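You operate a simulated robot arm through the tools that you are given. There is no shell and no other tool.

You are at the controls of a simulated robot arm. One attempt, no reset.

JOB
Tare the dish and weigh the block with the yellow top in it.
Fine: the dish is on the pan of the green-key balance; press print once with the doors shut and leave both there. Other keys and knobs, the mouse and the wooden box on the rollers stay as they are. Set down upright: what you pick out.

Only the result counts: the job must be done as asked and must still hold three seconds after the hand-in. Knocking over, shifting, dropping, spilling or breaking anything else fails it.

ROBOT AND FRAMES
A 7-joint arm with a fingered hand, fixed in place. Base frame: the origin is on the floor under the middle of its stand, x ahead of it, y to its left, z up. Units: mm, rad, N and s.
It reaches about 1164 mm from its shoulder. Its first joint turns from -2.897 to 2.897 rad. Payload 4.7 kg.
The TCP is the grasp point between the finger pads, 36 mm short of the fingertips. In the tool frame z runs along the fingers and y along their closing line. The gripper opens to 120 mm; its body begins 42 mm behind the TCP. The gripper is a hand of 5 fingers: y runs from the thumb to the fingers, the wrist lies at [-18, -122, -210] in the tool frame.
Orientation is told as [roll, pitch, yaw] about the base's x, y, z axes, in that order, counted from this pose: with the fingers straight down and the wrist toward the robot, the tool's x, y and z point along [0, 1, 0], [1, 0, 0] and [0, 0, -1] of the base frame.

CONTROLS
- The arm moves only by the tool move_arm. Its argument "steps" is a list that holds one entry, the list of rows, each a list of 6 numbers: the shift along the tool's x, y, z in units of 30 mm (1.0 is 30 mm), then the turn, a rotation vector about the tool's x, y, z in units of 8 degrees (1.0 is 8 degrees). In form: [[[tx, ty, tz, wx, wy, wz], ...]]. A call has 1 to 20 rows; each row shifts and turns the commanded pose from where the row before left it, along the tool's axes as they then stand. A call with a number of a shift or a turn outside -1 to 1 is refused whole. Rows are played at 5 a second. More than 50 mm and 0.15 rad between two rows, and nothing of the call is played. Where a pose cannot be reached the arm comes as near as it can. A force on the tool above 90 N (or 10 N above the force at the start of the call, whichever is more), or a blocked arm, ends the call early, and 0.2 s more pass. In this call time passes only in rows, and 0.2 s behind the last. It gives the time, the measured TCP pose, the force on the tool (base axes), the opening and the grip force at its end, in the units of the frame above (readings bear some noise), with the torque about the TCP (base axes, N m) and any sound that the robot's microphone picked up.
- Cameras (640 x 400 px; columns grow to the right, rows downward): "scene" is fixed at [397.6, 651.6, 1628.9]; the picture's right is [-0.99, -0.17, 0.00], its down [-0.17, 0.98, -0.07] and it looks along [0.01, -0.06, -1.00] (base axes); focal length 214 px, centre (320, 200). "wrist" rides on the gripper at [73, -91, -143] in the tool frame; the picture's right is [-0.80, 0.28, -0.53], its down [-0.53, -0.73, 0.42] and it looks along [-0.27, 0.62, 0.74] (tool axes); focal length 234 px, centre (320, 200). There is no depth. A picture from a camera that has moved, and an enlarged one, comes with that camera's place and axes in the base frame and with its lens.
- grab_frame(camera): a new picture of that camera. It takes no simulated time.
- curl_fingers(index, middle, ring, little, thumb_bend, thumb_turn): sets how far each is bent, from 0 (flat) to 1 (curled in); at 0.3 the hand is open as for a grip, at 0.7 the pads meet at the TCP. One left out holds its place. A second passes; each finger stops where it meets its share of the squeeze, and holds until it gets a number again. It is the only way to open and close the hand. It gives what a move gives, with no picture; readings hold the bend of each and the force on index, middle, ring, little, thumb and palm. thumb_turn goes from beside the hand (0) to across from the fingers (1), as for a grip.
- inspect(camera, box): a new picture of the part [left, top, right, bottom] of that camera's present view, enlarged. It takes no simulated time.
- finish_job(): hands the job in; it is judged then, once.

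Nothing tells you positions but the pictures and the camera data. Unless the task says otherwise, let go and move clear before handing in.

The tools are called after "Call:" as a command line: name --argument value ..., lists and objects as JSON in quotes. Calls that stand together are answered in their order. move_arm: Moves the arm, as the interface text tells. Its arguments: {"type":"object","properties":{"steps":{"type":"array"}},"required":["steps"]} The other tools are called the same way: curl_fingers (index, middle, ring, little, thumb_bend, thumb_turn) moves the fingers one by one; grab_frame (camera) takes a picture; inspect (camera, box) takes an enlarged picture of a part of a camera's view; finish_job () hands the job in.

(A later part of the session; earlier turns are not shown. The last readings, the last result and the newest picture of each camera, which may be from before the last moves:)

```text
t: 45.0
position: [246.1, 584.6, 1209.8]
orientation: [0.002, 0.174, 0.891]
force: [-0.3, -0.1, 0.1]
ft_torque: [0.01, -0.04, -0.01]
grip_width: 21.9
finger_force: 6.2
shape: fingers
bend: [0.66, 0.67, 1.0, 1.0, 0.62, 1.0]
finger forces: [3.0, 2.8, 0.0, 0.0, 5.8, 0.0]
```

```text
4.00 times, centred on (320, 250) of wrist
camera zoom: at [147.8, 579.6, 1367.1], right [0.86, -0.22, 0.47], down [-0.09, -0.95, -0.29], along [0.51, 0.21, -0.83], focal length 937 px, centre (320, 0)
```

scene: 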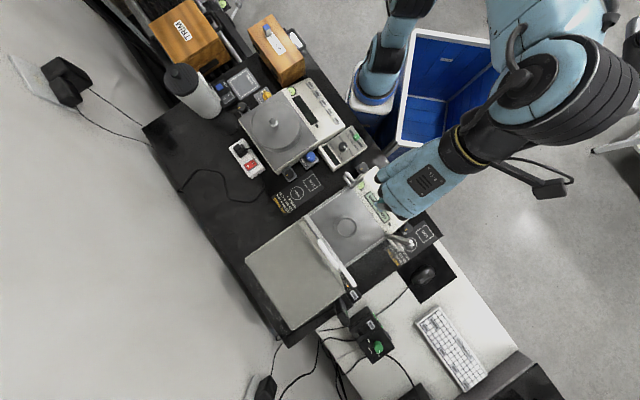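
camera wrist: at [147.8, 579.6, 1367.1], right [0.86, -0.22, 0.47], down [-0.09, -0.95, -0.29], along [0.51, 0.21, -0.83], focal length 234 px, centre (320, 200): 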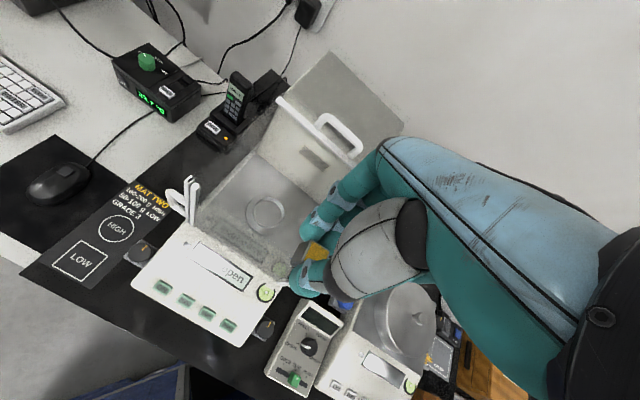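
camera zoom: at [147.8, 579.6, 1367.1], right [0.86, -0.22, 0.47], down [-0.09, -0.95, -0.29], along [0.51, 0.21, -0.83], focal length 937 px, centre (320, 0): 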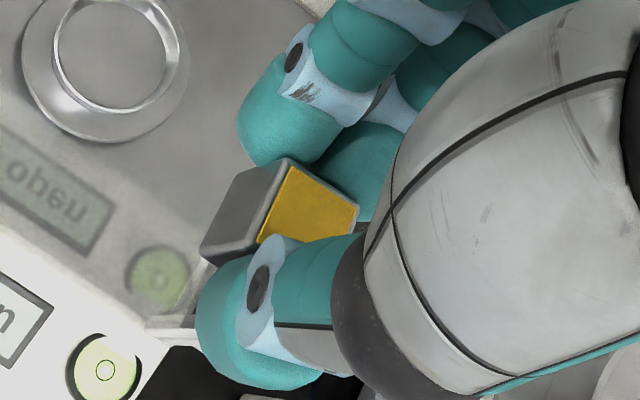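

The dish has a raised rim, so finger clearance inside it matters. I'll take the tightest zooms I can to measure its rim diameter, floor diameter and depth.

Call:
inspect --camera "scene" --box '[334, 213, 362, 241]'

Call:
inspect --camera "wrist" --box '[248, 194, 284, 230]'

```text
14.29 times, centred on (348, 227) of scene
camera zoom: at [397.6, 651.6, 1628.9], right [-0.99, -0.17, 0.0], down [-0.17, 0.98, -0.07], along [0.01, -0.06, -1.0], focal length 3064 px, centre (-80, -186)
```

zoom: 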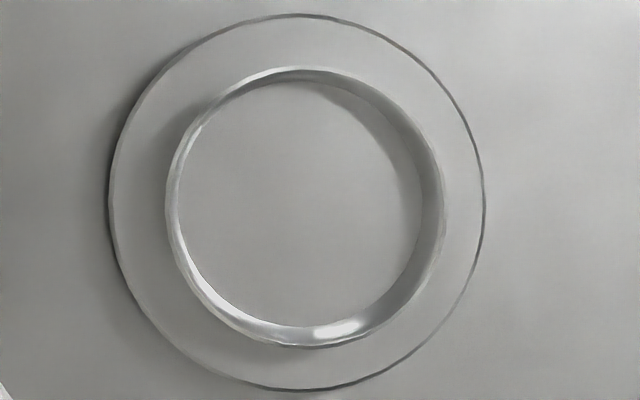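

```text
11.11 times, centred on (266, 212) of wrist
camera zoom: at [147.8, 579.6, 1367.1], right [0.86, -0.22, 0.47], down [-0.09, -0.95, -0.29], along [0.51, 0.21, -0.83], focal length 2602 px, centre (920, 67)
```

zoom: 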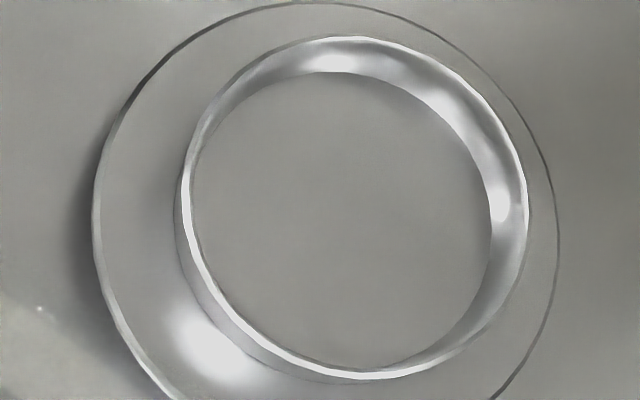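

The dish measures about 65 mm outside and 61 mm inside, with a rim about 15 mm above its floor. My current low grip would put the fingertips against the rim, so I need to hold the block higher. I'll carry it back to its spot on the box, set it down, and regrip nearer the top.

Call:
move_arm --steps '[[[-0.974, -0.194, 0.034, 0, 0, 0], [-0.974, -0.194, 0.034, 0, 0, 0], [-0.974, -0.194, 0.034, 0, 0, 0], [-0.974, -0.194, 0.034, 0, 0, 0], [-0.974, -0.194, 0.034, 0, 0, 0], [-0.974, -0.194, 0.034, 0, 0, 0], [-0.974, -0.194, 0.034, 0, 0, 0], [-0.974, -0.194, 0.034, 0, 0, 0], [-0.974, -0.194, 0.034, 0, 0, 0], [-0.974, -0.194, 0.034, 0, 0, 0], [-0.974, -0.194, 0.034, 0, 0, 0], [-0.974, -0.194, 0.034, 0, 0, 0], [-0.974, -0.194, 0.034, 0, 0, 0], [-0.974, -0.194, 0.034, 0, 0, 0], [-0.974, -0.194, 0.034, 0, 0, 0], [-0.974, -0.194, 0.034, 0, 0, 0], [-0.974, -0.194, 0.034, 0, 0, 0], [-0.974, -0.194, 0.034, 0, 0, 0], [-0.974, -0.194, 0.034, 0, 0, 0], [-0.974, -0.194, 0.034, 0, 0, 0]]]'

Call:
move_arm --steps '[[[0, 0.159, 0.903, 0, 0, 0], [0, 0.159, 0.903, 0, 0, 0], [0, 0.159, 0.903, 0, 0, 0], [0, 0.159, 0.903, 0, 0, 0], [0, 0.159, 0.903, 0, 0, 0], [0, 0.159, 0.903, 0, 0, 0], [0, 0.159, 0.903, 0, 0, 0], [0, 0.159, 0.903, 0, 0, 0]]]'

Call:
inspect --camera "scene" --box '[260, 20, 308, 52]'

Call:
inspect --camera "wrist" --box '[260, 200, 360, 300]'

```text
t: 49.2
position: [625.2, 126.6, 1209.7]
orientation: [-0.001, 0.174, 0.891]
force: [0.0, 0.3, -1.2]
ft_torque: [0.01, -0.06, -0.02]
grip_width: 22.0
finger_force: 6.2
shape: fingers
bend: [0.66, 0.67, 1.0, 1.0, 0.62, 1.0]
finger forces: [3.0, 2.6, 0.0, 0.1, 5.7, 0.1]
```

```text
t: 51.0
position: [626.7, 124.2, 988.9]
orientation: [-0.001, 0.173, 0.89]
force: [0.0, -0.6, -0.8]
ft_torque: [0.01, -0.06, 0.01]
grip_width: 21.8
finger_force: 5.4
shape: fingers
bend: [0.66, 0.68, 1.0, 1.0, 0.62, 1.0]
finger forces: [2.9, 2.6, 0.0, 0.0, 5.4, 0.1]
```

```text
12.50 times, centred on (284, 36) of scene
camera zoom: at [397.6, 651.6, 1628.9], right [-0.99, -0.17, 0.0], down [-0.17, 0.98, -0.07], along [0.01, -0.06, -1.0], focal length 2681 px, centre (770, 2250)
```

zoom: 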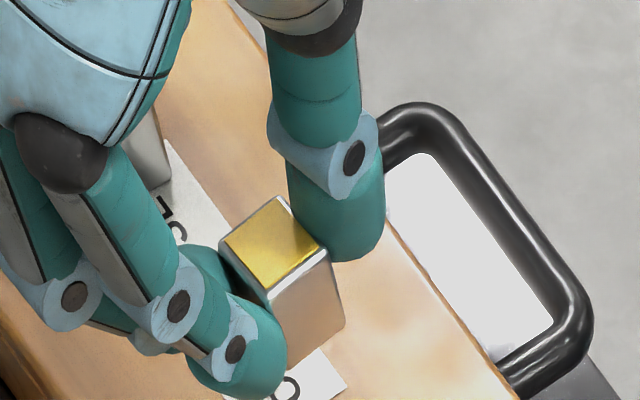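

```text
4.00 times, centred on (310, 250) of wrist
camera zoom: at [528.0, 119.0, 1146.6], right [0.86, -0.22, 0.47], down [-0.09, -0.95, -0.29], along [0.51, 0.21, -0.83], focal length 937 px, centre (360, 0)
```

zoom: 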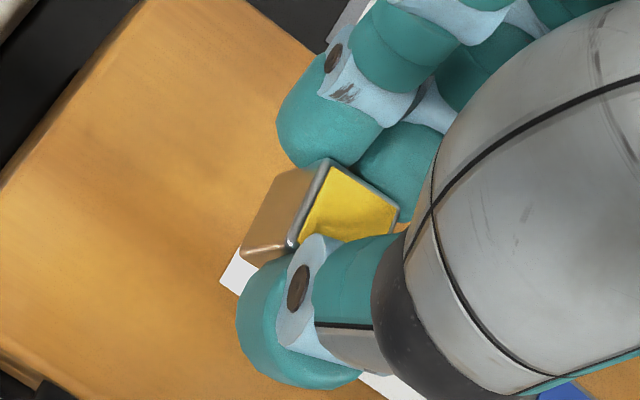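

The block is back over its spot. I'll lower it gently and watch for contact force.

Call:
move_arm --steps '[[[0, 0.058, 0.328, 0, 0, 0], [0, 0.058, 0.328, 0, 0, 0], [0, 0.029, 0.164, 0, 0, 0]]]'

Call:
move_arm --steps '[[[0, 0.0145, 0.082, 0, 0, 0]]]'

Call:
move_arm --steps '[[[0, 0.0087, 0.049, 0, 0, 0]]]'

Call:
inspect --camera "scene" --box '[260, 30, 308, 62]'

```text
t: 51.8
position: [626.2, 123.7, 965.3]
orientation: [-0.001, 0.174, 0.892]
force: [-1.0, -0.2, -1.2]
ft_torque: [0.02, -0.03, 0.02]
grip_width: 21.5
finger_force: 6.2
shape: fingers
bend: [0.66, 0.68, 1.0, 1.0, 0.62, 1.0]
finger forces: [2.9, 2.5, 0.0, 0.1, 5.3, 0.0]
```

```text
t: 52.2
position: [626.1, 125.8, 962.4]
orientation: [0.001, 0.174, 0.892]
force: [-0.7, -0.5, -1.5]
ft_torque: [0.01, 0.02, -0.02]
grip_width: 21.8
finger_force: 5.1
shape: fingers
bend: [0.66, 0.68, 1.0, 1.0, 0.62, 1.0]
finger forces: [2.9, 2.5, 0.0, 0.1, 5.3, 0.0]
```

```text
t: 52.6
position: [625.0, 125.5, 959.4]
orientation: [-0.001, 0.176, 0.89]
force: [-0.8, -0.6, -1.3]
ft_torque: [0.01, -0.01, -0.02]
grip_width: 21.6
finger_force: 5.3
shape: fingers
bend: [0.66, 0.68, 1.0, 1.0, 0.62, 1.0]
finger forces: [2.9, 2.5, 0.0, 0.0, 5.4, 0.0]
```

```text
12.50 times, centred on (284, 46) of scene
camera zoom: at [397.6, 651.6, 1628.9], right [-0.99, -0.17, 0.0], down [-0.17, 0.98, -0.07], along [0.01, -0.06, -1.0], focal length 2681 px, centre (770, 2125)
```

zoom: 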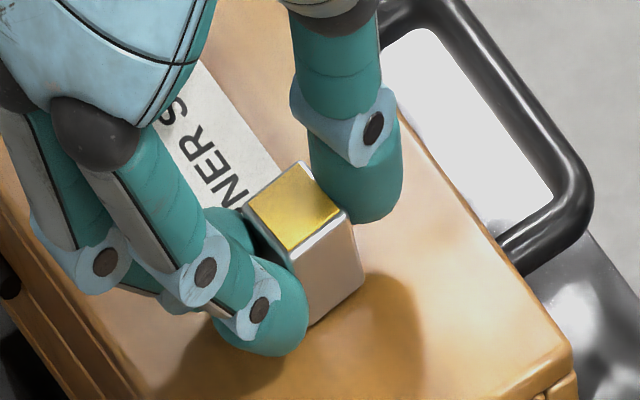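

Call:
move_arm --steps '[[[0, 0.0064, 0.036, 0, 0, 0]]]'

Call:
move_arm --steps '[[[0, 0.004, 0.0225, 0, 0, 0]]]'

```text
t: 53.0
position: [626.0, 124.5, 958.8]
orientation: [-0.002, 0.174, 0.892]
force: [-0.3, 0.6, -0.9]
ft_torque: [-0.01, -0.04, -0.02]
grip_width: 21.4
finger_force: 5.9
shape: fingers
bend: [0.66, 0.68, 1.0, 1.0, 0.62, 1.0]
finger forces: [2.8, 2.7, 0.0, 0.0, 5.5, 0.0]
```

```text
t: 53.4
position: [625.7, 124.6, 959.6]
orientation: [0.001, 0.176, 0.894]
force: [-0.1, 0.4, 1.0]
ft_torque: [0.02, 0.01, 0.0]
grip_width: 21.4
finger_force: 5.9
shape: fingers
bend: [0.66, 0.68, 1.0, 1.0, 0.62, 1.0]
finger forces: [2.9, 2.9, 0.0, 0.0, 5.8, 0.1]
```

The vertical force has flipped sign, so the block is standing on the box. I'll open gently.

Call:
curl_fingers --index 0.64 --middle 0.65 --thumb_bend 0.605

Call:
curl_fingers --index 0.59 --middle 0.59 --thumb_bend 0.57

Call:
inspect --camera "scene" --box '[260, 30, 308, 62]'

Call:
inspect --camera "wrist" --box '[260, 200, 360, 300]'

```text
t: 54.4
position: [625.7, 125.2, 959.4]
orientation: [-0.001, 0.176, 0.891]
force: [0.8, -0.4, -1.0]
ft_torque: [-0.03, 0.05, 0.01]
grip_width: 26.5
finger_force: 0.1
shape: fingers
bend: [0.64, 0.65, 1.0, 1.0, 0.6, 1.0]
finger forces: [0.0, 0.0, 0.2, 0.0, 0.3, 0.0]
```

```text
t: 55.4
position: [625.1, 124.4, 959.5]
orientation: [0.002, 0.174, 0.891]
force: [-0.6, -0.5, 0.0]
ft_torque: [0.02, -0.04, -0.02]
grip_width: 39.8
finger_force: 0.1
shape: fingers
bend: [0.59, 0.59, 1.0, 1.0, 0.56, 1.0]
finger forces: [0.0, 0.1, 0.0, 0.0, 0.1, 0.1]
```

```text
12.50 times, centred on (284, 46) of scene
camera zoom: at [397.6, 651.6, 1628.9], right [-0.99, -0.17, 0.0], down [-0.17, 0.98, -0.07], along [0.01, -0.06, -1.0], focal length 2681 px, centre (770, 2125)
```

zoom: 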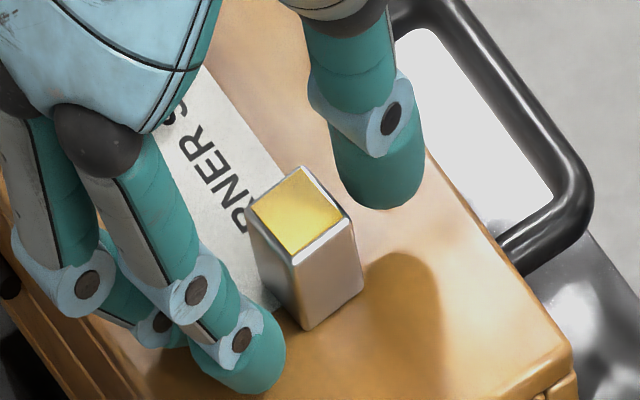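

```text
4.00 times, centred on (310, 250) of wrist
camera zoom: at [527.0, 120.1, 1116.6], right [0.86, -0.22, 0.47], down [-0.09, -0.95, -0.29], along [0.51, 0.21, -0.83], focal length 937 px, centre (360, 0)
```

zoom: 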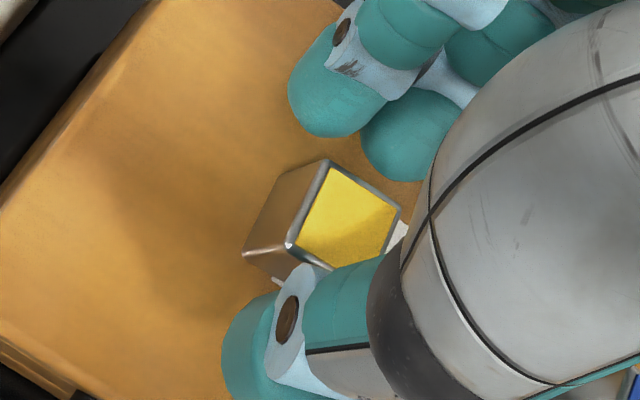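

The block stands upright and free on the box. I'll flatten the tilt to 5° so thumb and finger contacts are level, then touch the box lightly with the fingertips to calibrate their height.

Call:
move_arm --steps '[[[0, -0.05, 0.009, -0.3125, 0, 0], [0, -0.05, 0.009, -0.3125, 0, 0]]]'

Call:
inspect --camera "scene" --box '[260, 30, 308, 62]'

Call:
inspect --camera "wrist" --box '[260, 200, 360, 300]'

```text
t: 56.0
position: [623.2, 123.0, 958.8]
orientation: [-0.001, 0.088, 0.891]
force: [0.1, 0.6, 0.2]
ft_torque: [0.0, -0.01, 0.0]
grip_width: 40.0
finger_force: 0.1
shape: fingers
bend: [0.59, 0.59, 1.0, 1.0, 0.56, 1.0]
finger forces: [0.0, 0.1, 0.0, 0.0, 0.0, 0.0]
```

```text
12.50 times, centred on (284, 46) of scene
camera zoom: at [397.6, 651.6, 1628.9], right [-0.99, -0.17, 0.0], down [-0.17, 0.98, -0.07], along [0.01, -0.06, -1.0], focal length 2681 px, centre (770, 2125)
```

zoom: 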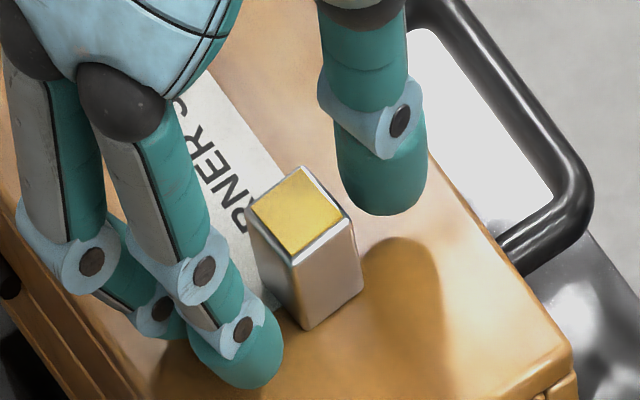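

```text
4.00 times, centred on (310, 250) of wrist
camera zoom: at [517.1, 107.1, 1110.1], right [0.83, -0.25, 0.5], down [-0.07, -0.93, -0.36], along [0.56, 0.26, -0.79], focal length 937 px, centre (360, 0)
```

zoom: 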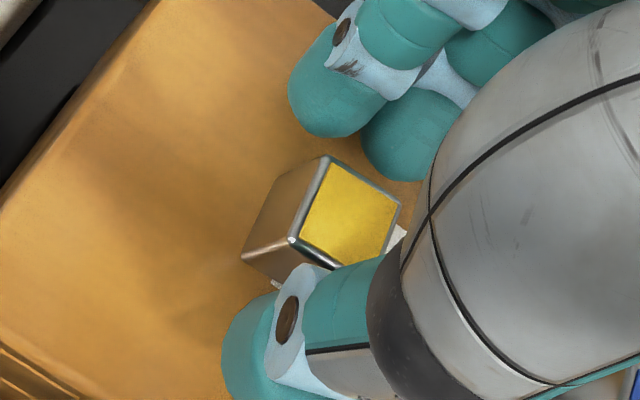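

Call:
move_arm --steps '[[[0, 0.0029, 0.0332, 0, 0, 0], [0, 0.0029, 0.0332, 0, 0, 0]]]'

Call:
move_arm --steps '[[[0, 0.0029, 0.0332, 0, 0, 0]]]'

Call:
move_arm --steps '[[[0, 0.0029, 0.0332, 0, 0, 0]]]'

```text
t: 56.6
position: [622.6, 123.7, 957.0]
orientation: [0.0, 0.087, 0.892]
force: [0.7, 0.5, 0.8]
ft_torque: [-0.03, 0.0, -0.01]
grip_width: 39.9
finger_force: 0.0
shape: fingers
bend: [0.59, 0.59, 1.0, 1.0, 0.56, 1.0]
finger forces: [0.0, 0.0, 0.0, 0.1, 0.0, 0.1]
```

```text
t: 57.0
position: [623.5, 121.5, 955.0]
orientation: [-0.001, 0.087, 0.892]
force: [0.5, -0.5, -0.6]
ft_torque: [0.0, 0.02, 0.0]
grip_width: 39.8
finger_force: 0.1
shape: fingers
bend: [0.59, 0.59, 1.0, 1.0, 0.56, 1.0]
finger forces: [0.0, 0.0, 0.1, 0.1, 0.0, 0.0]
```

```text
t: 57.4
position: [624.8, 123.8, 954.5]
orientation: [-0.001, 0.086, 0.891]
force: [0.0, -0.1, -1.0]
ft_torque: [0.03, -0.01, -0.01]
grip_width: 40.0
finger_force: 0.2
shape: fingers
bend: [0.59, 0.59, 1.0, 1.0, 0.56, 1.0]
finger forces: [0.0, 0.1, 0.0, 0.1, 0.0, 0.0]
```

Call:
move_arm --steps '[[[0, 0.0029, 0.0332, 0, 0, 0], [0, 0.0029, 0.0332, 0, 0, 0]]]'

Call:
move_arm --steps '[[[0, 0.0029, 0.0332, 0, 0, 0]]]'

Call:
inspect --camera "scene" --box '[260, 30, 308, 62]'

```text
t: 58.0
position: [624.1, 122.4, 953.8]
orientation: [0.0, 0.084, 0.891]
force: [0.0, 1.6, 13.4]
ft_torque: [0.4, -0.09, 0.01]
grip_width: 38.9
finger_force: 7.2
shape: fingers
bend: [0.6, 0.59, 1.0, 1.0, 0.56, 1.0]
finger forces: [12.9, 1.4, 0.0, 0.1, 0.0, 0.0]
```

```text
t: 58.4
position: [623.6, 122.6, 954.7]
orientation: [-0.002, 0.082, 0.892]
force: [2.5, 2.2, 27.0]
ft_torque: [0.78, -0.25, -0.02]
grip_width: 38.6
finger_force: 13.1
shape: fingers
bend: [0.6, 0.59, 1.0, 1.0, 0.56, 1.0]
finger forces: [25.5, 1.8, 0.0, 0.0, 0.1, 0.0]
```

```text
12.50 times, centred on (284, 46) of scene
camera zoom: at [397.6, 651.6, 1628.9], right [-0.99, -0.17, 0.0], down [-0.17, 0.98, -0.07], along [0.01, -0.06, -1.0], focal length 2681 px, centre (770, 2125)
```

zoom: 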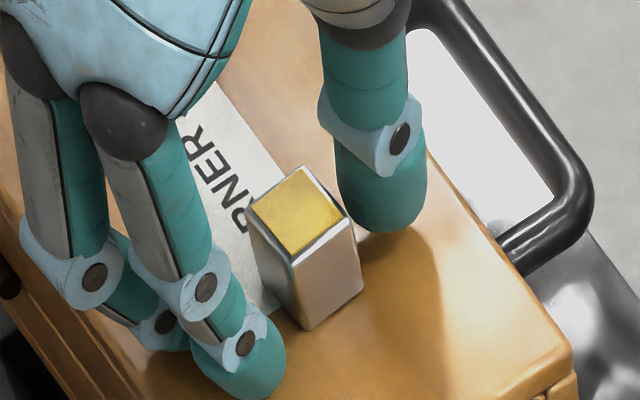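

The index touched the box top at TCP z≈954, and I'm lifting off it right away. That puts the finger bottoms 43.5 mm below the TCP, so I'll rise to about z=963 for a high grip.

Call:
move_arm --steps '[[[0, -0.0155, -0.178, 0, 0, 0], [0, -0.0155, -0.178, 0, 0, 0]]]'

Call:
inspect --camera "scene" --box '[260, 30, 308, 62]'

Call:
inspect --camera "wrist" --box '[260, 200, 360, 300]'

```text
t: 59.0
position: [622.2, 122.2, 961.7]
orientation: [0.002, 0.09, 0.89]
force: [-0.7, -0.2, -0.3]
ft_torque: [-0.02, 0.02, 0.0]
grip_width: 40.3
finger_force: 0.0
shape: fingers
bend: [0.59, 0.59, 1.0, 1.0, 0.56, 1.0]
finger forces: [0.0, 0.0, 0.0, 0.0, 0.0, 0.0]
```

```text
12.50 times, centred on (284, 46) of scene
camera zoom: at [397.6, 651.6, 1628.9], right [-0.99, -0.17, 0.0], down [-0.17, 0.98, -0.07], along [0.01, -0.06, -1.0], focal length 2681 px, centre (770, 2125)
```

zoom: 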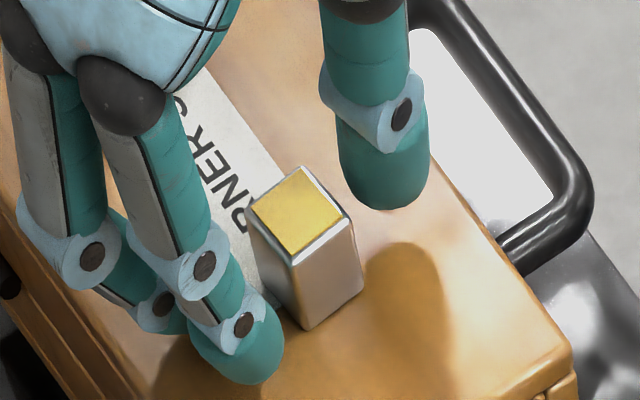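

```text
4.00 times, centred on (310, 250) of wrist
camera zoom: at [516.8, 106.9, 1112.1], right [0.83, -0.25, 0.5], down [-0.07, -0.93, -0.36], along [0.55, 0.26, -0.79], focal length 937 px, centre (360, 0)
```

zoom: 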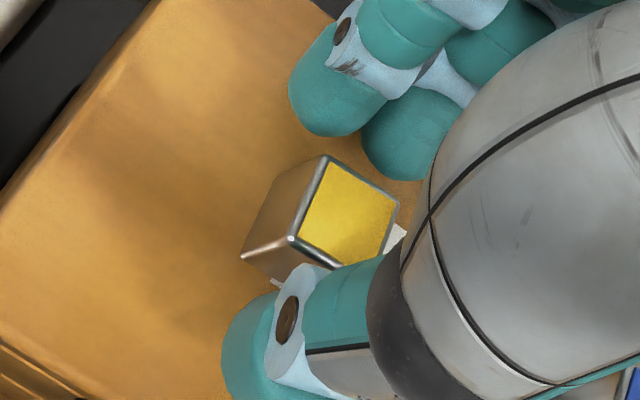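

The box and block haven't moved. I'm closing on the block again with this higher grip, in stages.

Call:
curl_fingers --index 0.64 --middle 0.64 --thumb_bend 0.61

Call:
inspect --camera "scene" --box '[260, 30, 308, 62]'

Call:
inspect --camera "wrist" --box '[260, 200, 360, 300]'

```text
t: 60.0
position: [623.6, 122.0, 961.4]
orientation: [0.0, 0.088, 0.891]
force: [-0.9, -1.5, -0.6]
ft_torque: [-0.01, 0.01, -0.03]
grip_width: 26.5
finger_force: 0.6
shape: fingers
bend: [0.64, 0.64, 1.0, 1.0, 0.61, 1.0]
finger forces: [0.1, 0.0, 0.0, 0.0, 0.3, 0.0]
```

```text
12.50 times, centred on (284, 46) of scene
camera zoom: at [397.6, 651.6, 1628.9], right [-0.99, -0.17, 0.0], down [-0.17, 0.98, -0.07], along [0.01, -0.06, -1.0], focal length 2681 px, centre (770, 2125)
```

zoom: 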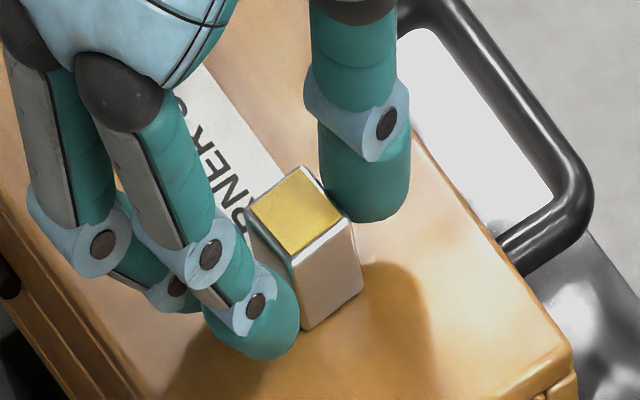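

```text
4.00 times, centred on (310, 250) of wrist
camera zoom: at [516.8, 107.0, 1113.0], right [0.83, -0.25, 0.5], down [-0.07, -0.93, -0.36], along [0.56, 0.26, -0.79], focal length 937 px, centre (360, 0)
```

zoom: 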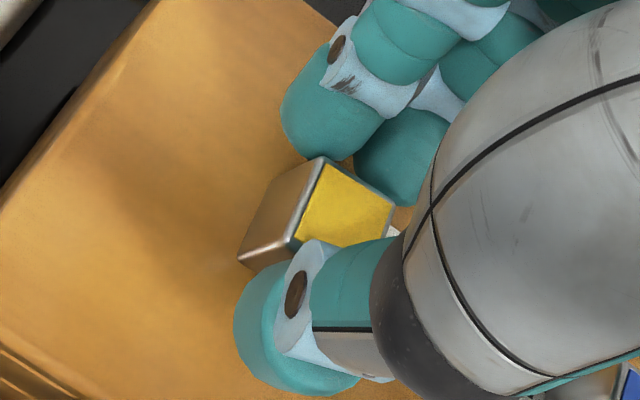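

Call:
curl_fingers --index 0.66 --middle 0.66

Call:
curl_fingers --index 0.7 --middle 0.7 --thumb_bend 0.66

Call:
inspect --camera "scene" --box '[260, 30, 308, 62]'

Call:
inspect --camera "wrist" --box '[260, 200, 360, 300]'

```text
t: 61.0
position: [623.0, 122.4, 961.6]
orientation: [-0.001, 0.087, 0.892]
force: [0.9, -0.1, -0.8]
ft_torque: [0.01, 0.0, 0.01]
grip_width: 24.4
finger_force: 0.8
shape: fingers
bend: [0.65, 0.66, 1.0, 1.0, 0.61, 1.0]
finger forces: [0.5, 0.3, 0.1, 0.0, 0.7, 0.0]
```

```text
t: 62.0
position: [622.8, 123.2, 962.1]
orientation: [0.0, 0.086, 0.893]
force: [1.0, -0.6, 0.2]
ft_torque: [0.01, 0.03, 0.0]
grip_width: 22.3
finger_force: 5.4
shape: fingers
bend: [0.67, 0.68, 1.0, 1.0, 0.61, 1.0]
finger forces: [2.8, 2.5, 0.0, 0.0, 5.3, 0.0]
```

```text
12.50 times, centred on (284, 46) of scene
camera zoom: at [397.6, 651.6, 1628.9], right [-0.99, -0.17, 0.0], down [-0.17, 0.98, -0.07], along [0.01, -0.06, -1.0], focal length 2681 px, centre (770, 2125)
```

zoom: 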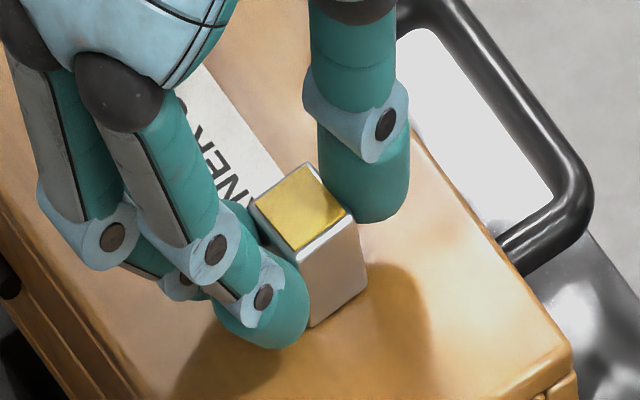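

```text
4.00 times, centred on (310, 250) of wrist
camera zoom: at [516.8, 107.0, 1113.0], right [0.83, -0.25, 0.5], down [-0.07, -0.93, -0.36], along [0.56, 0.26, -0.79], focal length 937 px, centre (360, 0)
```

zoom: 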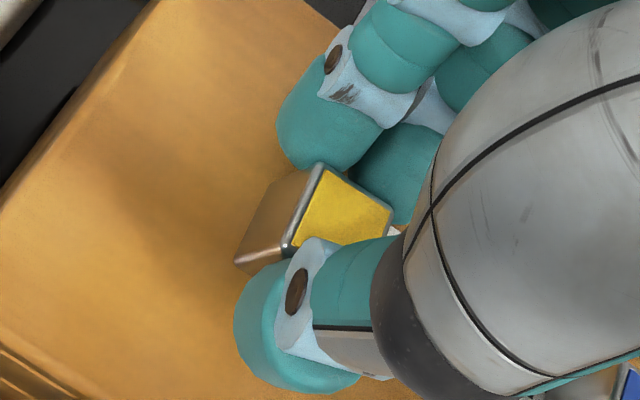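

The high grip is holding at 2.8, 2.5 and 5.3 N. I'll lift slowly and check that the block hangs upright.

Call:
move_arm --steps '[[[0, -0.0145, -0.166, 0, 0, 0], [0, -0.0145, -0.166, 0, 0, 0], [0, -0.029, -0.332, 0, 0, 0], [0, -0.029, -0.332, 0, 0, 0]]]'

Call:
inspect --camera "scene" --box '[260, 20, 308, 52]'

Call:
inspect --camera "wrist" --box '[260, 200, 360, 300]'

```text
t: 63.0
position: [623.5, 121.6, 992.9]
orientation: [0.001, 0.089, 0.89]
force: [-0.1, 0.8, 0.1]
ft_torque: [0.0, 0.0, -0.01]
grip_width: 22.1
finger_force: 5.7
shape: fingers
bend: [0.67, 0.68, 1.0, 1.0, 0.61, 1.0]
finger forces: [2.8, 2.4, 0.1, 0.0, 5.3, 0.1]
```

```text
12.50 times, centred on (284, 36) of scene
camera zoom: at [397.6, 651.6, 1628.9], right [-0.99, -0.17, 0.0], down [-0.17, 0.98, -0.07], along [0.01, -0.06, -1.0], focal length 2681 px, centre (770, 2250)
```

zoom: 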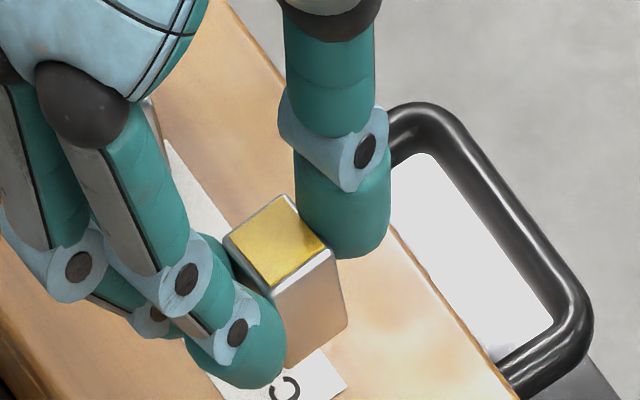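

```text
4.00 times, centred on (310, 250) of wrist
camera zoom: at [517.9, 106.6, 1142.8], right [0.83, -0.25, 0.5], down [-0.07, -0.93, -0.36], along [0.55, 0.26, -0.79], focal length 937 px, centre (360, 0)
```

zoom: 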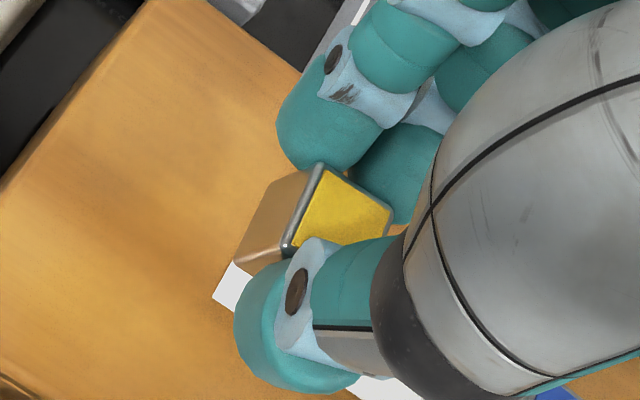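

The block is stable, but I estimate the contacts at only about 18–19 mm above its base. I want them roughly 3.5 mm higher for the dish rim, so I'll set it back down, slide the grip up and close again.

Call:
move_arm --steps '[[[0, 0.029, 0.332, 0, 0, 0], [0, 0.029, 0.332, 0, 0, 0], [0, 0.0145, 0.166, 0, 0, 0], [0, 0.0087, 0.0996, 0, 0, 0]]]'

Call:
move_arm --steps '[[[0, 0.0029, 0.0332, 0, 0, 0]]]'

```text
t: 64.0
position: [624.2, 122.6, 963.6]
orientation: [0.0, 0.087, 0.89]
force: [-0.1, 0.4, -1.3]
ft_torque: [0.01, -0.04, -0.01]
grip_width: 22.1
finger_force: 5.7
shape: fingers
bend: [0.67, 0.68, 1.0, 1.0, 0.61, 1.0]
finger forces: [2.8, 2.5, 0.1, 0.1, 5.2, 0.0]
```

```text
t: 64.4
position: [623.5, 120.8, 962.9]
orientation: [0.001, 0.088, 0.892]
force: [0.1, -0.5, -1.2]
ft_torque: [0.02, 0.0, 0.0]
grip_width: 22.1
finger_force: 5.1
shape: fingers
bend: [0.67, 0.68, 1.0, 1.0, 0.61, 1.0]
finger forces: [2.8, 2.6, 0.1, 0.1, 5.2, 0.0]
```

Call:
move_arm --steps '[[[0, 0.0029, 0.0332, 0, 0, 0]]]'

Call:
move_arm --steps '[[[0, 0.0012, 0.0133, 0, 0, 0]]]'

```text
t: 64.8
position: [624.0, 122.2, 961.7]
orientation: [0.001, 0.086, 0.893]
force: [0.0, -0.1, -0.2]
ft_torque: [0.0, 0.0, 0.0]
grip_width: 22.1
finger_force: 5.8
shape: fingers
bend: [0.67, 0.68, 1.0, 1.0, 0.61, 1.0]
finger forces: [2.8, 2.5, 0.0, 0.1, 5.3, 0.0]
```

```text
t: 65.2
position: [623.9, 121.6, 961.5]
orientation: [0.0, 0.088, 0.891]
force: [-0.1, -0.1, -1.0]
ft_torque: [0.0, 0.02, 0.01]
grip_width: 21.8
finger_force: 5.5
shape: fingers
bend: [0.67, 0.68, 1.0, 1.0, 0.61, 1.0]
finger forces: [2.9, 2.6, 0.0, 0.0, 5.1, 0.0]
```

Call:
move_arm --steps '[[[0, 0.0012, 0.0133, 0, 0, 0]]]'

```text
t: 65.6
position: [624.3, 122.0, 961.4]
orientation: [-0.001, 0.087, 0.891]
force: [-1.1, 0.1, 0.6]
ft_torque: [-0.04, -0.01, 0.0]
grip_width: 22.1
finger_force: 5.3
shape: fingers
bend: [0.67, 0.68, 1.0, 1.0, 0.61, 1.0]
finger forces: [2.7, 2.5, 0.0, 0.0, 5.5, 0.1]
```

Call:
curl_fingers --index 0.64 --middle 0.645 --thumb_bend 0.595

Call:
inspect --camera "scene" --box '[260, 30, 308, 62]'

Call:
inspect --camera "wrist" --box '[260, 200, 360, 300]'

```text
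t: 66.6
position: [624.1, 121.7, 961.8]
orientation: [0.0, 0.086, 0.893]
force: [0.1, 0.8, 0.1]
ft_torque: [0.05, -0.01, 0.01]
grip_width: 27.9
finger_force: 0.1
shape: fingers
bend: [0.64, 0.64, 1.0, 1.0, 0.59, 1.0]
finger forces: [0.0, 0.0, 0.0, 0.1, 0.0, 0.0]
```

```text
12.50 times, centred on (284, 46) of scene
camera zoom: at [397.6, 651.6, 1628.9], right [-0.99, -0.17, 0.0], down [-0.17, 0.98, -0.07], along [0.01, -0.06, -1.0], focal length 2681 px, centre (770, 2125)
```

zoom: 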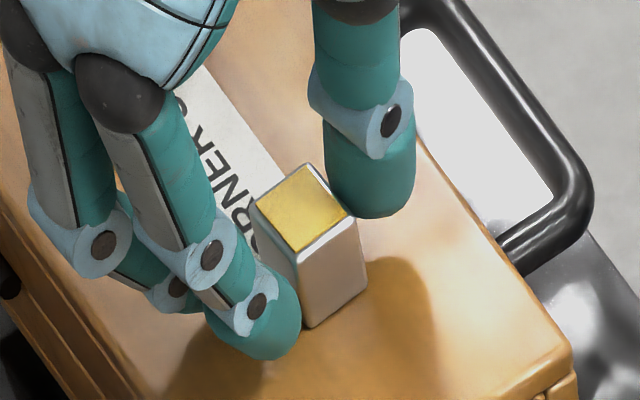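

```text
4.00 times, centred on (310, 250) of wrist
camera zoom: at [516.7, 107.1, 1112.7], right [0.83, -0.25, 0.5], down [-0.07, -0.93, -0.36], along [0.56, 0.26, -0.79], focal length 937 px, centre (360, 0)
```

zoom: 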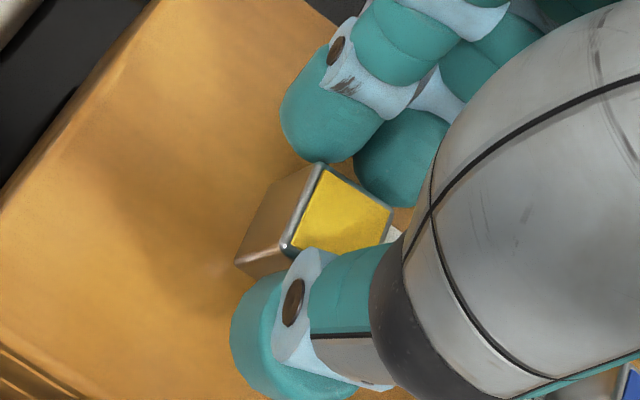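

Call:
move_arm --steps '[[[0.05, -0.0102, -0.1162, 0, 0, 0]]]'

Call:
curl_fingers --index 0.665 --middle 0.67 --thumb_bend 0.61

Call:
curl_fingers --index 0.71 --middle 0.71 --thumb_bend 0.66

Call:
inspect --camera "scene" --box '[260, 30, 308, 62]'

Call:
inspect --camera "wrist" --box '[260, 200, 360, 300]'

```text
t: 67.0
position: [623.3, 124.7, 964.1]
orientation: [0.001, 0.089, 0.89]
force: [-0.6, -0.2, 0.1]
ft_torque: [0.0, 0.0, -0.03]
grip_width: 28.0
finger_force: 0.1
shape: fingers
bend: [0.64, 0.64, 1.0, 1.0, 0.59, 1.0]
finger forces: [0.0, 0.0, 0.0, 0.0, 0.1, 0.1]
```

```text
t: 68.0
position: [623.1, 122.8, 964.3]
orientation: [0.0, 0.087, 0.892]
force: [-0.1, -0.3, 0.5]
ft_torque: [0.03, 0.02, -0.03]
grip_width: 24.6
finger_force: 0.8
shape: fingers
bend: [0.65, 0.66, 1.0, 1.0, 0.6, 1.0]
finger forces: [0.4, 0.6, 0.0, 0.0, 0.7, 0.0]
```

```text
t: 69.0
position: [623.5, 123.6, 964.8]
orientation: [0.0, 0.088, 0.892]
force: [-0.3, -0.1, 0.9]
ft_torque: [0.03, 0.04, 0.01]
grip_width: 22.0
finger_force: 6.3
shape: fingers
bend: [0.67, 0.68, 1.0, 1.0, 0.61, 1.0]
finger forces: [3.9, 2.7, 0.0, 0.0, 6.6, 0.0]
```

```text
12.50 times, centred on (284, 46) of scene
camera zoom: at [397.6, 651.6, 1628.9], right [-0.99, -0.17, 0.0], down [-0.17, 0.98, -0.07], along [0.01, -0.06, -1.0], focal length 2681 px, centre (770, 2125)
```

zoom: 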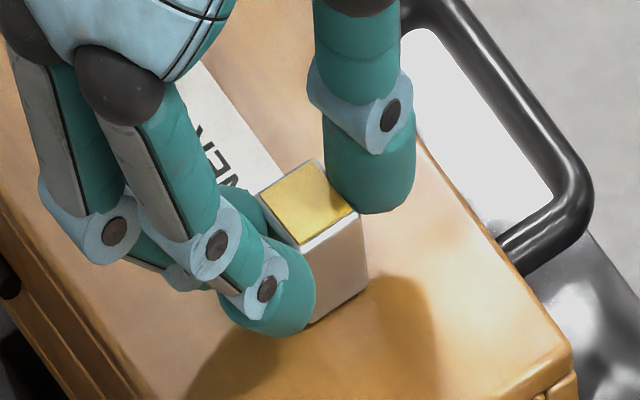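

```text
4.00 times, centred on (310, 250) of wrist
camera zoom: at [515.6, 108.0, 1116.3], right [0.83, -0.25, 0.5], down [-0.07, -0.93, -0.36], along [0.56, 0.26, -0.79], focal length 937 px, centre (360, 0)
```

zoom: 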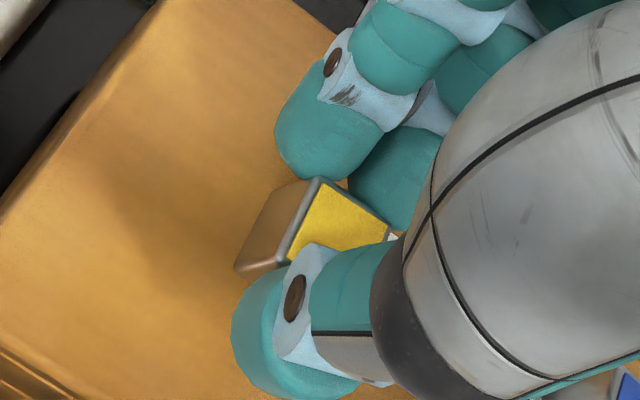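

Call:
move_arm --steps '[[[0, -0.0145, -0.166, 0, 0, 0], [0, -0.0145, -0.166, 0, 0, 0], [0, -0.029, -0.332, 0, 0, 0], [0, -0.029, -0.332, 0, 0, 0]]]'

Call:
inspect --camera "scene" --box '[260, 20, 308, 52]'

Call:
inspect --camera "wrist" --box '[260, 200, 360, 300]'

```text
t: 70.0
position: [623.1, 123.5, 995.1]
orientation: [0.0, 0.085, 0.892]
force: [0.7, 0.4, 0.0]
ft_torque: [0.02, -0.02, -0.02]
grip_width: 22.2
finger_force: 6.9
shape: fingers
bend: [0.67, 0.68, 1.0, 1.0, 0.61, 1.0]
finger forces: [3.8, 2.6, 0.0, 0.0, 6.7, 0.0]
```

```text
12.50 times, centred on (284, 36) of scene
camera zoom: at [397.6, 651.6, 1628.9], right [-0.99, -0.17, 0.0], down [-0.17, 0.98, -0.07], along [0.01, -0.06, -1.0], focal length 2681 px, centre (770, 2250)
```

zoom: 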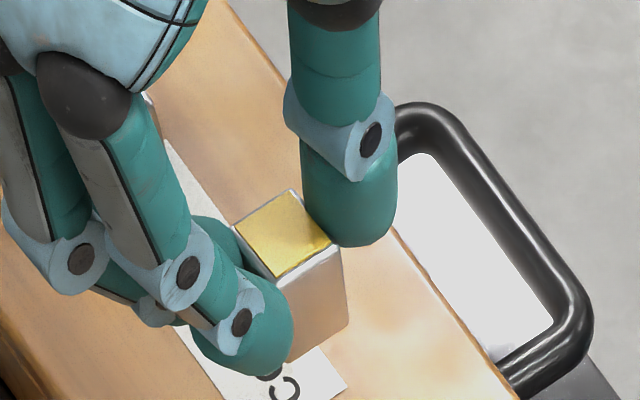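

```text
4.00 times, centred on (310, 250) of wrist
camera zoom: at [516.3, 108.0, 1147.0], right [0.83, -0.25, 0.5], down [-0.07, -0.93, -0.36], along [0.56, 0.26, -0.79], focal length 937 px, centre (360, 0)
```

zoom: 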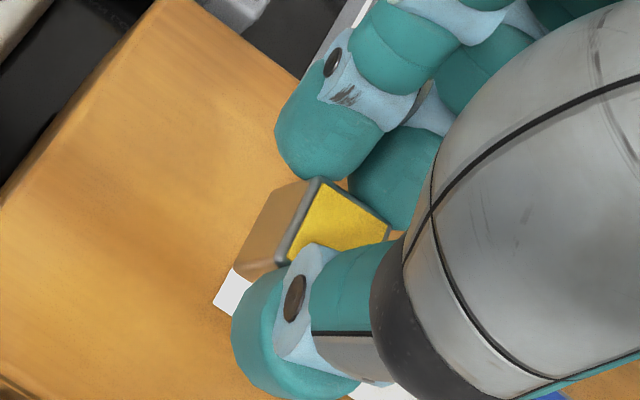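

The block hangs upright, held about 4–5 mm below its top. I'll lift to transit height and carry it to just above the open chamber, staying slightly toward the front to clear the opened door's bar.

Call:
move_arm --steps '[[[0, -0.08, -0.914, 0, 0, 0], [0, -0.08, -0.914, 0, 0, 0], [0, -0.08, -0.914, 0, 0, 0], [0, -0.08, -0.914, 0, 0, 0], [0, -0.08, -0.914, 0, 0, 0], [0, -0.08, -0.914, 0, 0, 0], [0, -0.08, -0.914, 0, 0, 0], [0, -0.08, -0.914, 0, 0, 0]]]'

Call:
move_arm --steps '[[[0.8405, 0.3142, -0.0275, 0, 0, 0], [0.8405, 0.3142, -0.0275, 0, 0, 0], [0.8405, 0.3142, -0.0275, 0, 0, 0], [0.8405, 0.3142, -0.0275, 0, 0, 0], [0.8405, 0.3142, -0.0275, 0, 0, 0], [0.8405, 0.3142, -0.0275, 0, 0, 0], [0.8405, 0.3142, -0.0275, 0, 0, 0], [0.8405, 0.3142, -0.0275, 0, 0, 0], [0.8405, 0.3142, -0.0275, 0, 0, 0], [0.8405, 0.3142, -0.0275, 0, 0, 0], [0.8405, 0.3142, -0.0275, 0, 0, 0], [0.8405, 0.3142, -0.0275, 0, 0, 0]]]'

Call:
move_arm --steps '[[[0.8405, 0.3142, -0.0275, 0, 0, 0], [0.8405, 0.3142, -0.0275, 0, 0, 0], [0.8405, 0.3142, -0.0275, 0, 0, 0], [0.8405, 0.3142, -0.0275, 0, 0, 0], [0.8405, 0.3142, -0.0275, 0, 0, 0], [0.8405, 0.3142, -0.0275, 0, 0, 0], [0.8405, 0.3142, -0.0275, 0, 0, 0], [0.8405, 0.3142, -0.0275, 0, 0, 0], [0.8405, 0.3142, -0.0275, 0, 0, 0], [0.8405, 0.3142, -0.0275, 0, 0, 0], [0.8405, 0.3142, -0.0275, 0, 0, 0], [0.8405, 0.3142, -0.0275, 0, 0, 0]]]'

Call:
grab_frame --camera "wrist"

Call:
grab_frame --camera "scene"

```text
t: 71.8
position: [622.6, 123.4, 1215.8]
orientation: [0.002, 0.088, 0.891]
force: [-0.8, 0.1, -0.7]
ft_torque: [0.0, 0.02, 0.01]
grip_width: 21.9
finger_force: 6.9
shape: fingers
bend: [0.67, 0.68, 1.0, 1.0, 0.61, 1.0]
finger forces: [3.9, 2.7, 0.0, 0.1, 6.8, 0.0]
```

```text
t: 74.4
position: [459.0, 402.8, 1214.3]
orientation: [-0.001, 0.085, 0.889]
force: [-0.1, -1.0, -0.8]
ft_torque: [0.01, 0.01, 0.01]
grip_width: 21.9
finger_force: 6.9
shape: fingers
bend: [0.67, 0.68, 1.0, 1.0, 0.61, 1.0]
finger forces: [3.8, 2.7, 0.1, 0.0, 6.6, 0.1]
```

```text
t: 77.0
position: [293.8, 680.2, 1214.6]
orientation: [-0.001, 0.088, 0.892]
force: [0.2, -0.2, -0.7]
ft_torque: [0.04, 0.04, 0.03]
grip_width: 21.8
finger_force: 6.2
shape: fingers
bend: [0.67, 0.68, 1.0, 1.0, 0.61, 1.0]
finger forces: [3.6, 2.7, 0.0, 0.1, 6.5, 0.1]
```

```text
taken
camera wrist: at [187.7, 664.7, 1365.7], right [0.83, -0.25, 0.5], down [-0.07, -0.93, -0.36], along [0.56, 0.26, -0.79], focal length 234 px, centre (320, 200)
```

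wrist: 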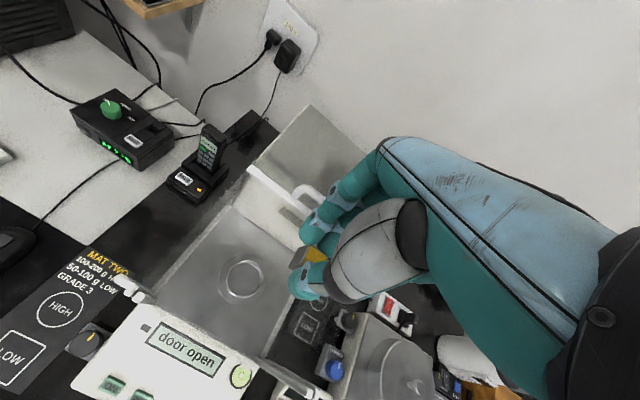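

```text
taken
```

scene: 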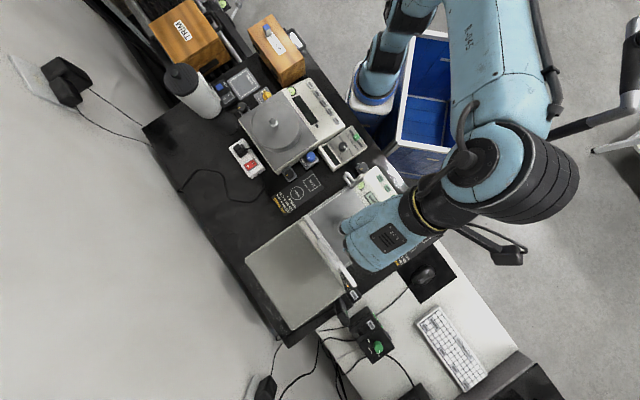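

The arm holds the block above the chamber. I'll turn to yaw 45° so the hand is square with the balance, then check the block against the dish.

Call:
move_arm --steps '[[[0, 0, 0, 0, 0.0333, 0.38], [0, 0, 0, 0, 0.0333, 0.38]]]'

Call:
inspect --camera "wrist" --box '[200, 180, 360, 300]'

Call:
inspect --camera "scene" --box '[290, 170, 450, 270]'

```text
t: 77.6
position: [294.0, 679.2, 1213.6]
orientation: [0.001, 0.087, 0.785]
force: [1.3, -0.7, -1.1]
ft_torque: [0.01, 0.01, 0.01]
grip_width: 21.6
finger_force: 7.0
shape: fingers
bend: [0.67, 0.68, 1.0, 1.0, 0.61, 1.0]
finger forces: [3.7, 2.7, 0.0, 0.0, 6.4, 0.0]
```

```text
3.33 times, centred on (280, 240) of wrist
camera zoom: at [186.8, 675.9, 1365.5], right [0.8, -0.34, 0.5], down [-0.17, -0.92, -0.36], along [0.58, 0.2, -0.79], focal length 781 px, centre (453, 67)
```

zoom: 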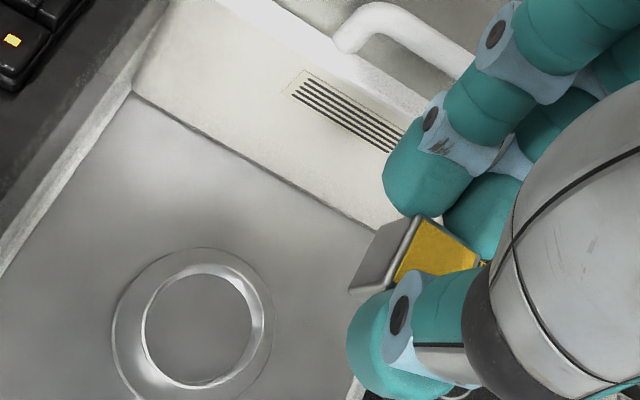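

```text
4.00 times, centred on (370, 220) of scene
camera zoom: at [397.6, 651.6, 1628.9], right [-0.99, -0.17, 0.0], down [-0.17, 0.98, -0.07], along [0.01, -0.06, -1.0], focal length 858 px, centre (120, 120)
```

zoom: 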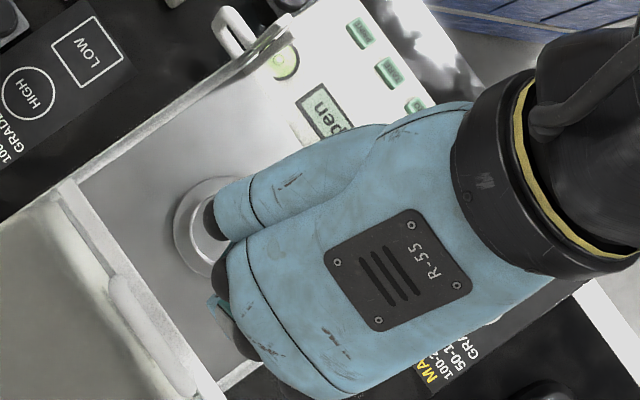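

The block is about 15 mm toward the front of the dish centre, as planned, with its height still well clear. I'll go down into the chamber in stages and watch the force and both views.

Call:
move_arm --steps '[[[0, 0.0727, 0.83, 0, 0, 0], [0, 0.0727, 0.83, 0, 0, 0], [0, 0.0727, 0.83, 0, 0, 0], [0, 0.0727, 0.83, 0, 0, 0]]]'

Call:
inspect --camera "wrist" --box '[200, 160, 360, 300]'

Call:
inspect --camera "scene" --box '[290, 170, 450, 270]'

```text
t: 78.6
position: [294.6, 680.0, 1114.4]
orientation: [0.0, 0.088, 0.785]
force: [0.5, -0.6, -0.8]
ft_torque: [0.04, -0.03, -0.02]
grip_width: 21.9
finger_force: 6.4
shape: fingers
bend: [0.67, 0.68, 1.0, 1.0, 0.61, 1.0]
finger forces: [3.6, 2.7, 0.0, 0.0, 6.5, 0.1]
```

```text
2.86 times, centred on (280, 230) of wrist
camera zoom: at [186.7, 675.3, 1265.8], right [0.8, -0.34, 0.5], down [-0.17, -0.92, -0.36], along [0.58, 0.2, -0.79], focal length 669 px, centre (434, 114)
```

zoom: 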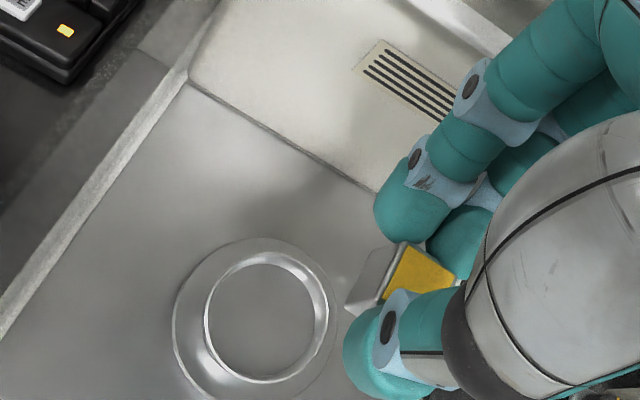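

```text
4.00 times, centred on (370, 220) of scene
camera zoom: at [397.6, 651.6, 1628.9], right [-0.99, -0.17, 0.0], down [-0.17, 0.98, -0.07], along [0.01, -0.06, -1.0], focal length 858 px, centre (120, 120)
```

zoom: 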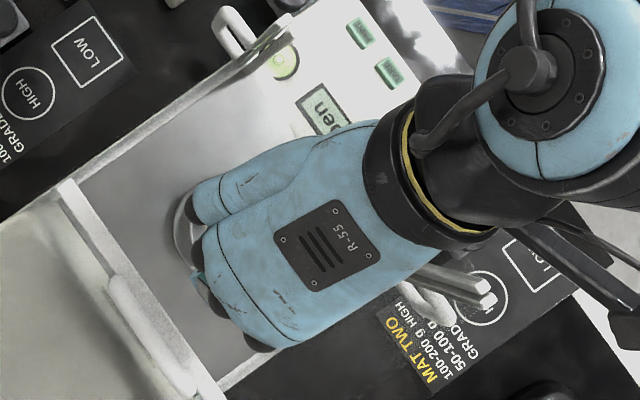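

Call:
move_arm --steps '[[[0, 0.0654, 0.747, 0, 0, 0], [0, 0.0654, 0.747, 0, 0, 0], [0, 0.0654, 0.747, 0, 0, 0], [0, 0.0654, 0.747, 0, 0, 0], [0, 0.0436, 0.498, 0, 0, 0]]]'

Call:
inspect --camera "wrist" --box '[220, 180, 380, 320]'

Call:
inspect --camera "scene" --box '[290, 170, 450, 270]'

```text
t: 79.8
position: [295.6, 681.2, 1008.3]
orientation: [0.002, 0.087, 0.785]
force: [0.3, 0.1, -1.3]
ft_torque: [0.0, -0.01, 0.05]
grip_width: 21.9
finger_force: 5.7
shape: fingers
bend: [0.67, 0.68, 1.0, 1.0, 0.61, 1.0]
finger forces: [3.7, 2.6, 0.0, 0.0, 6.4, 0.0]
```

```text
2.86 times, centred on (300, 250) of wrist
camera zoom: at [187.5, 676.7, 1160.6], right [0.8, -0.34, 0.5], down [-0.17, -0.92, -0.36], along [0.58, 0.2, -0.79], focal length 669 px, centre (377, 57)
```

zoom: 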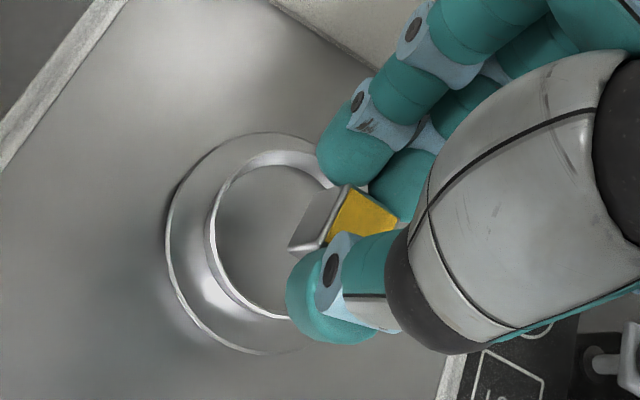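

```text
4.00 times, centred on (370, 220) of scene
camera zoom: at [397.6, 651.6, 1628.9], right [-0.99, -0.17, 0.0], down [-0.17, 0.98, -0.07], along [0.01, -0.06, -1.0], focal length 858 px, centre (120, 120)
```

zoom: 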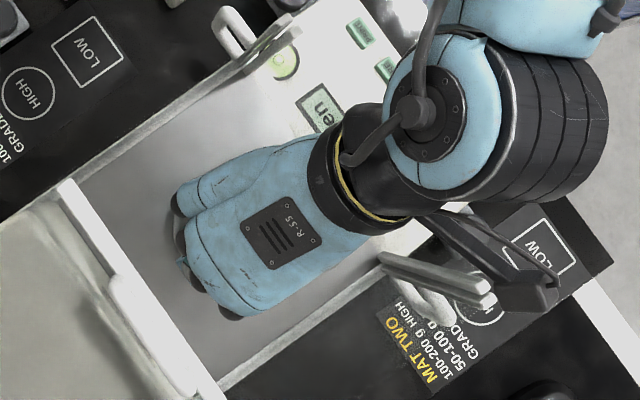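

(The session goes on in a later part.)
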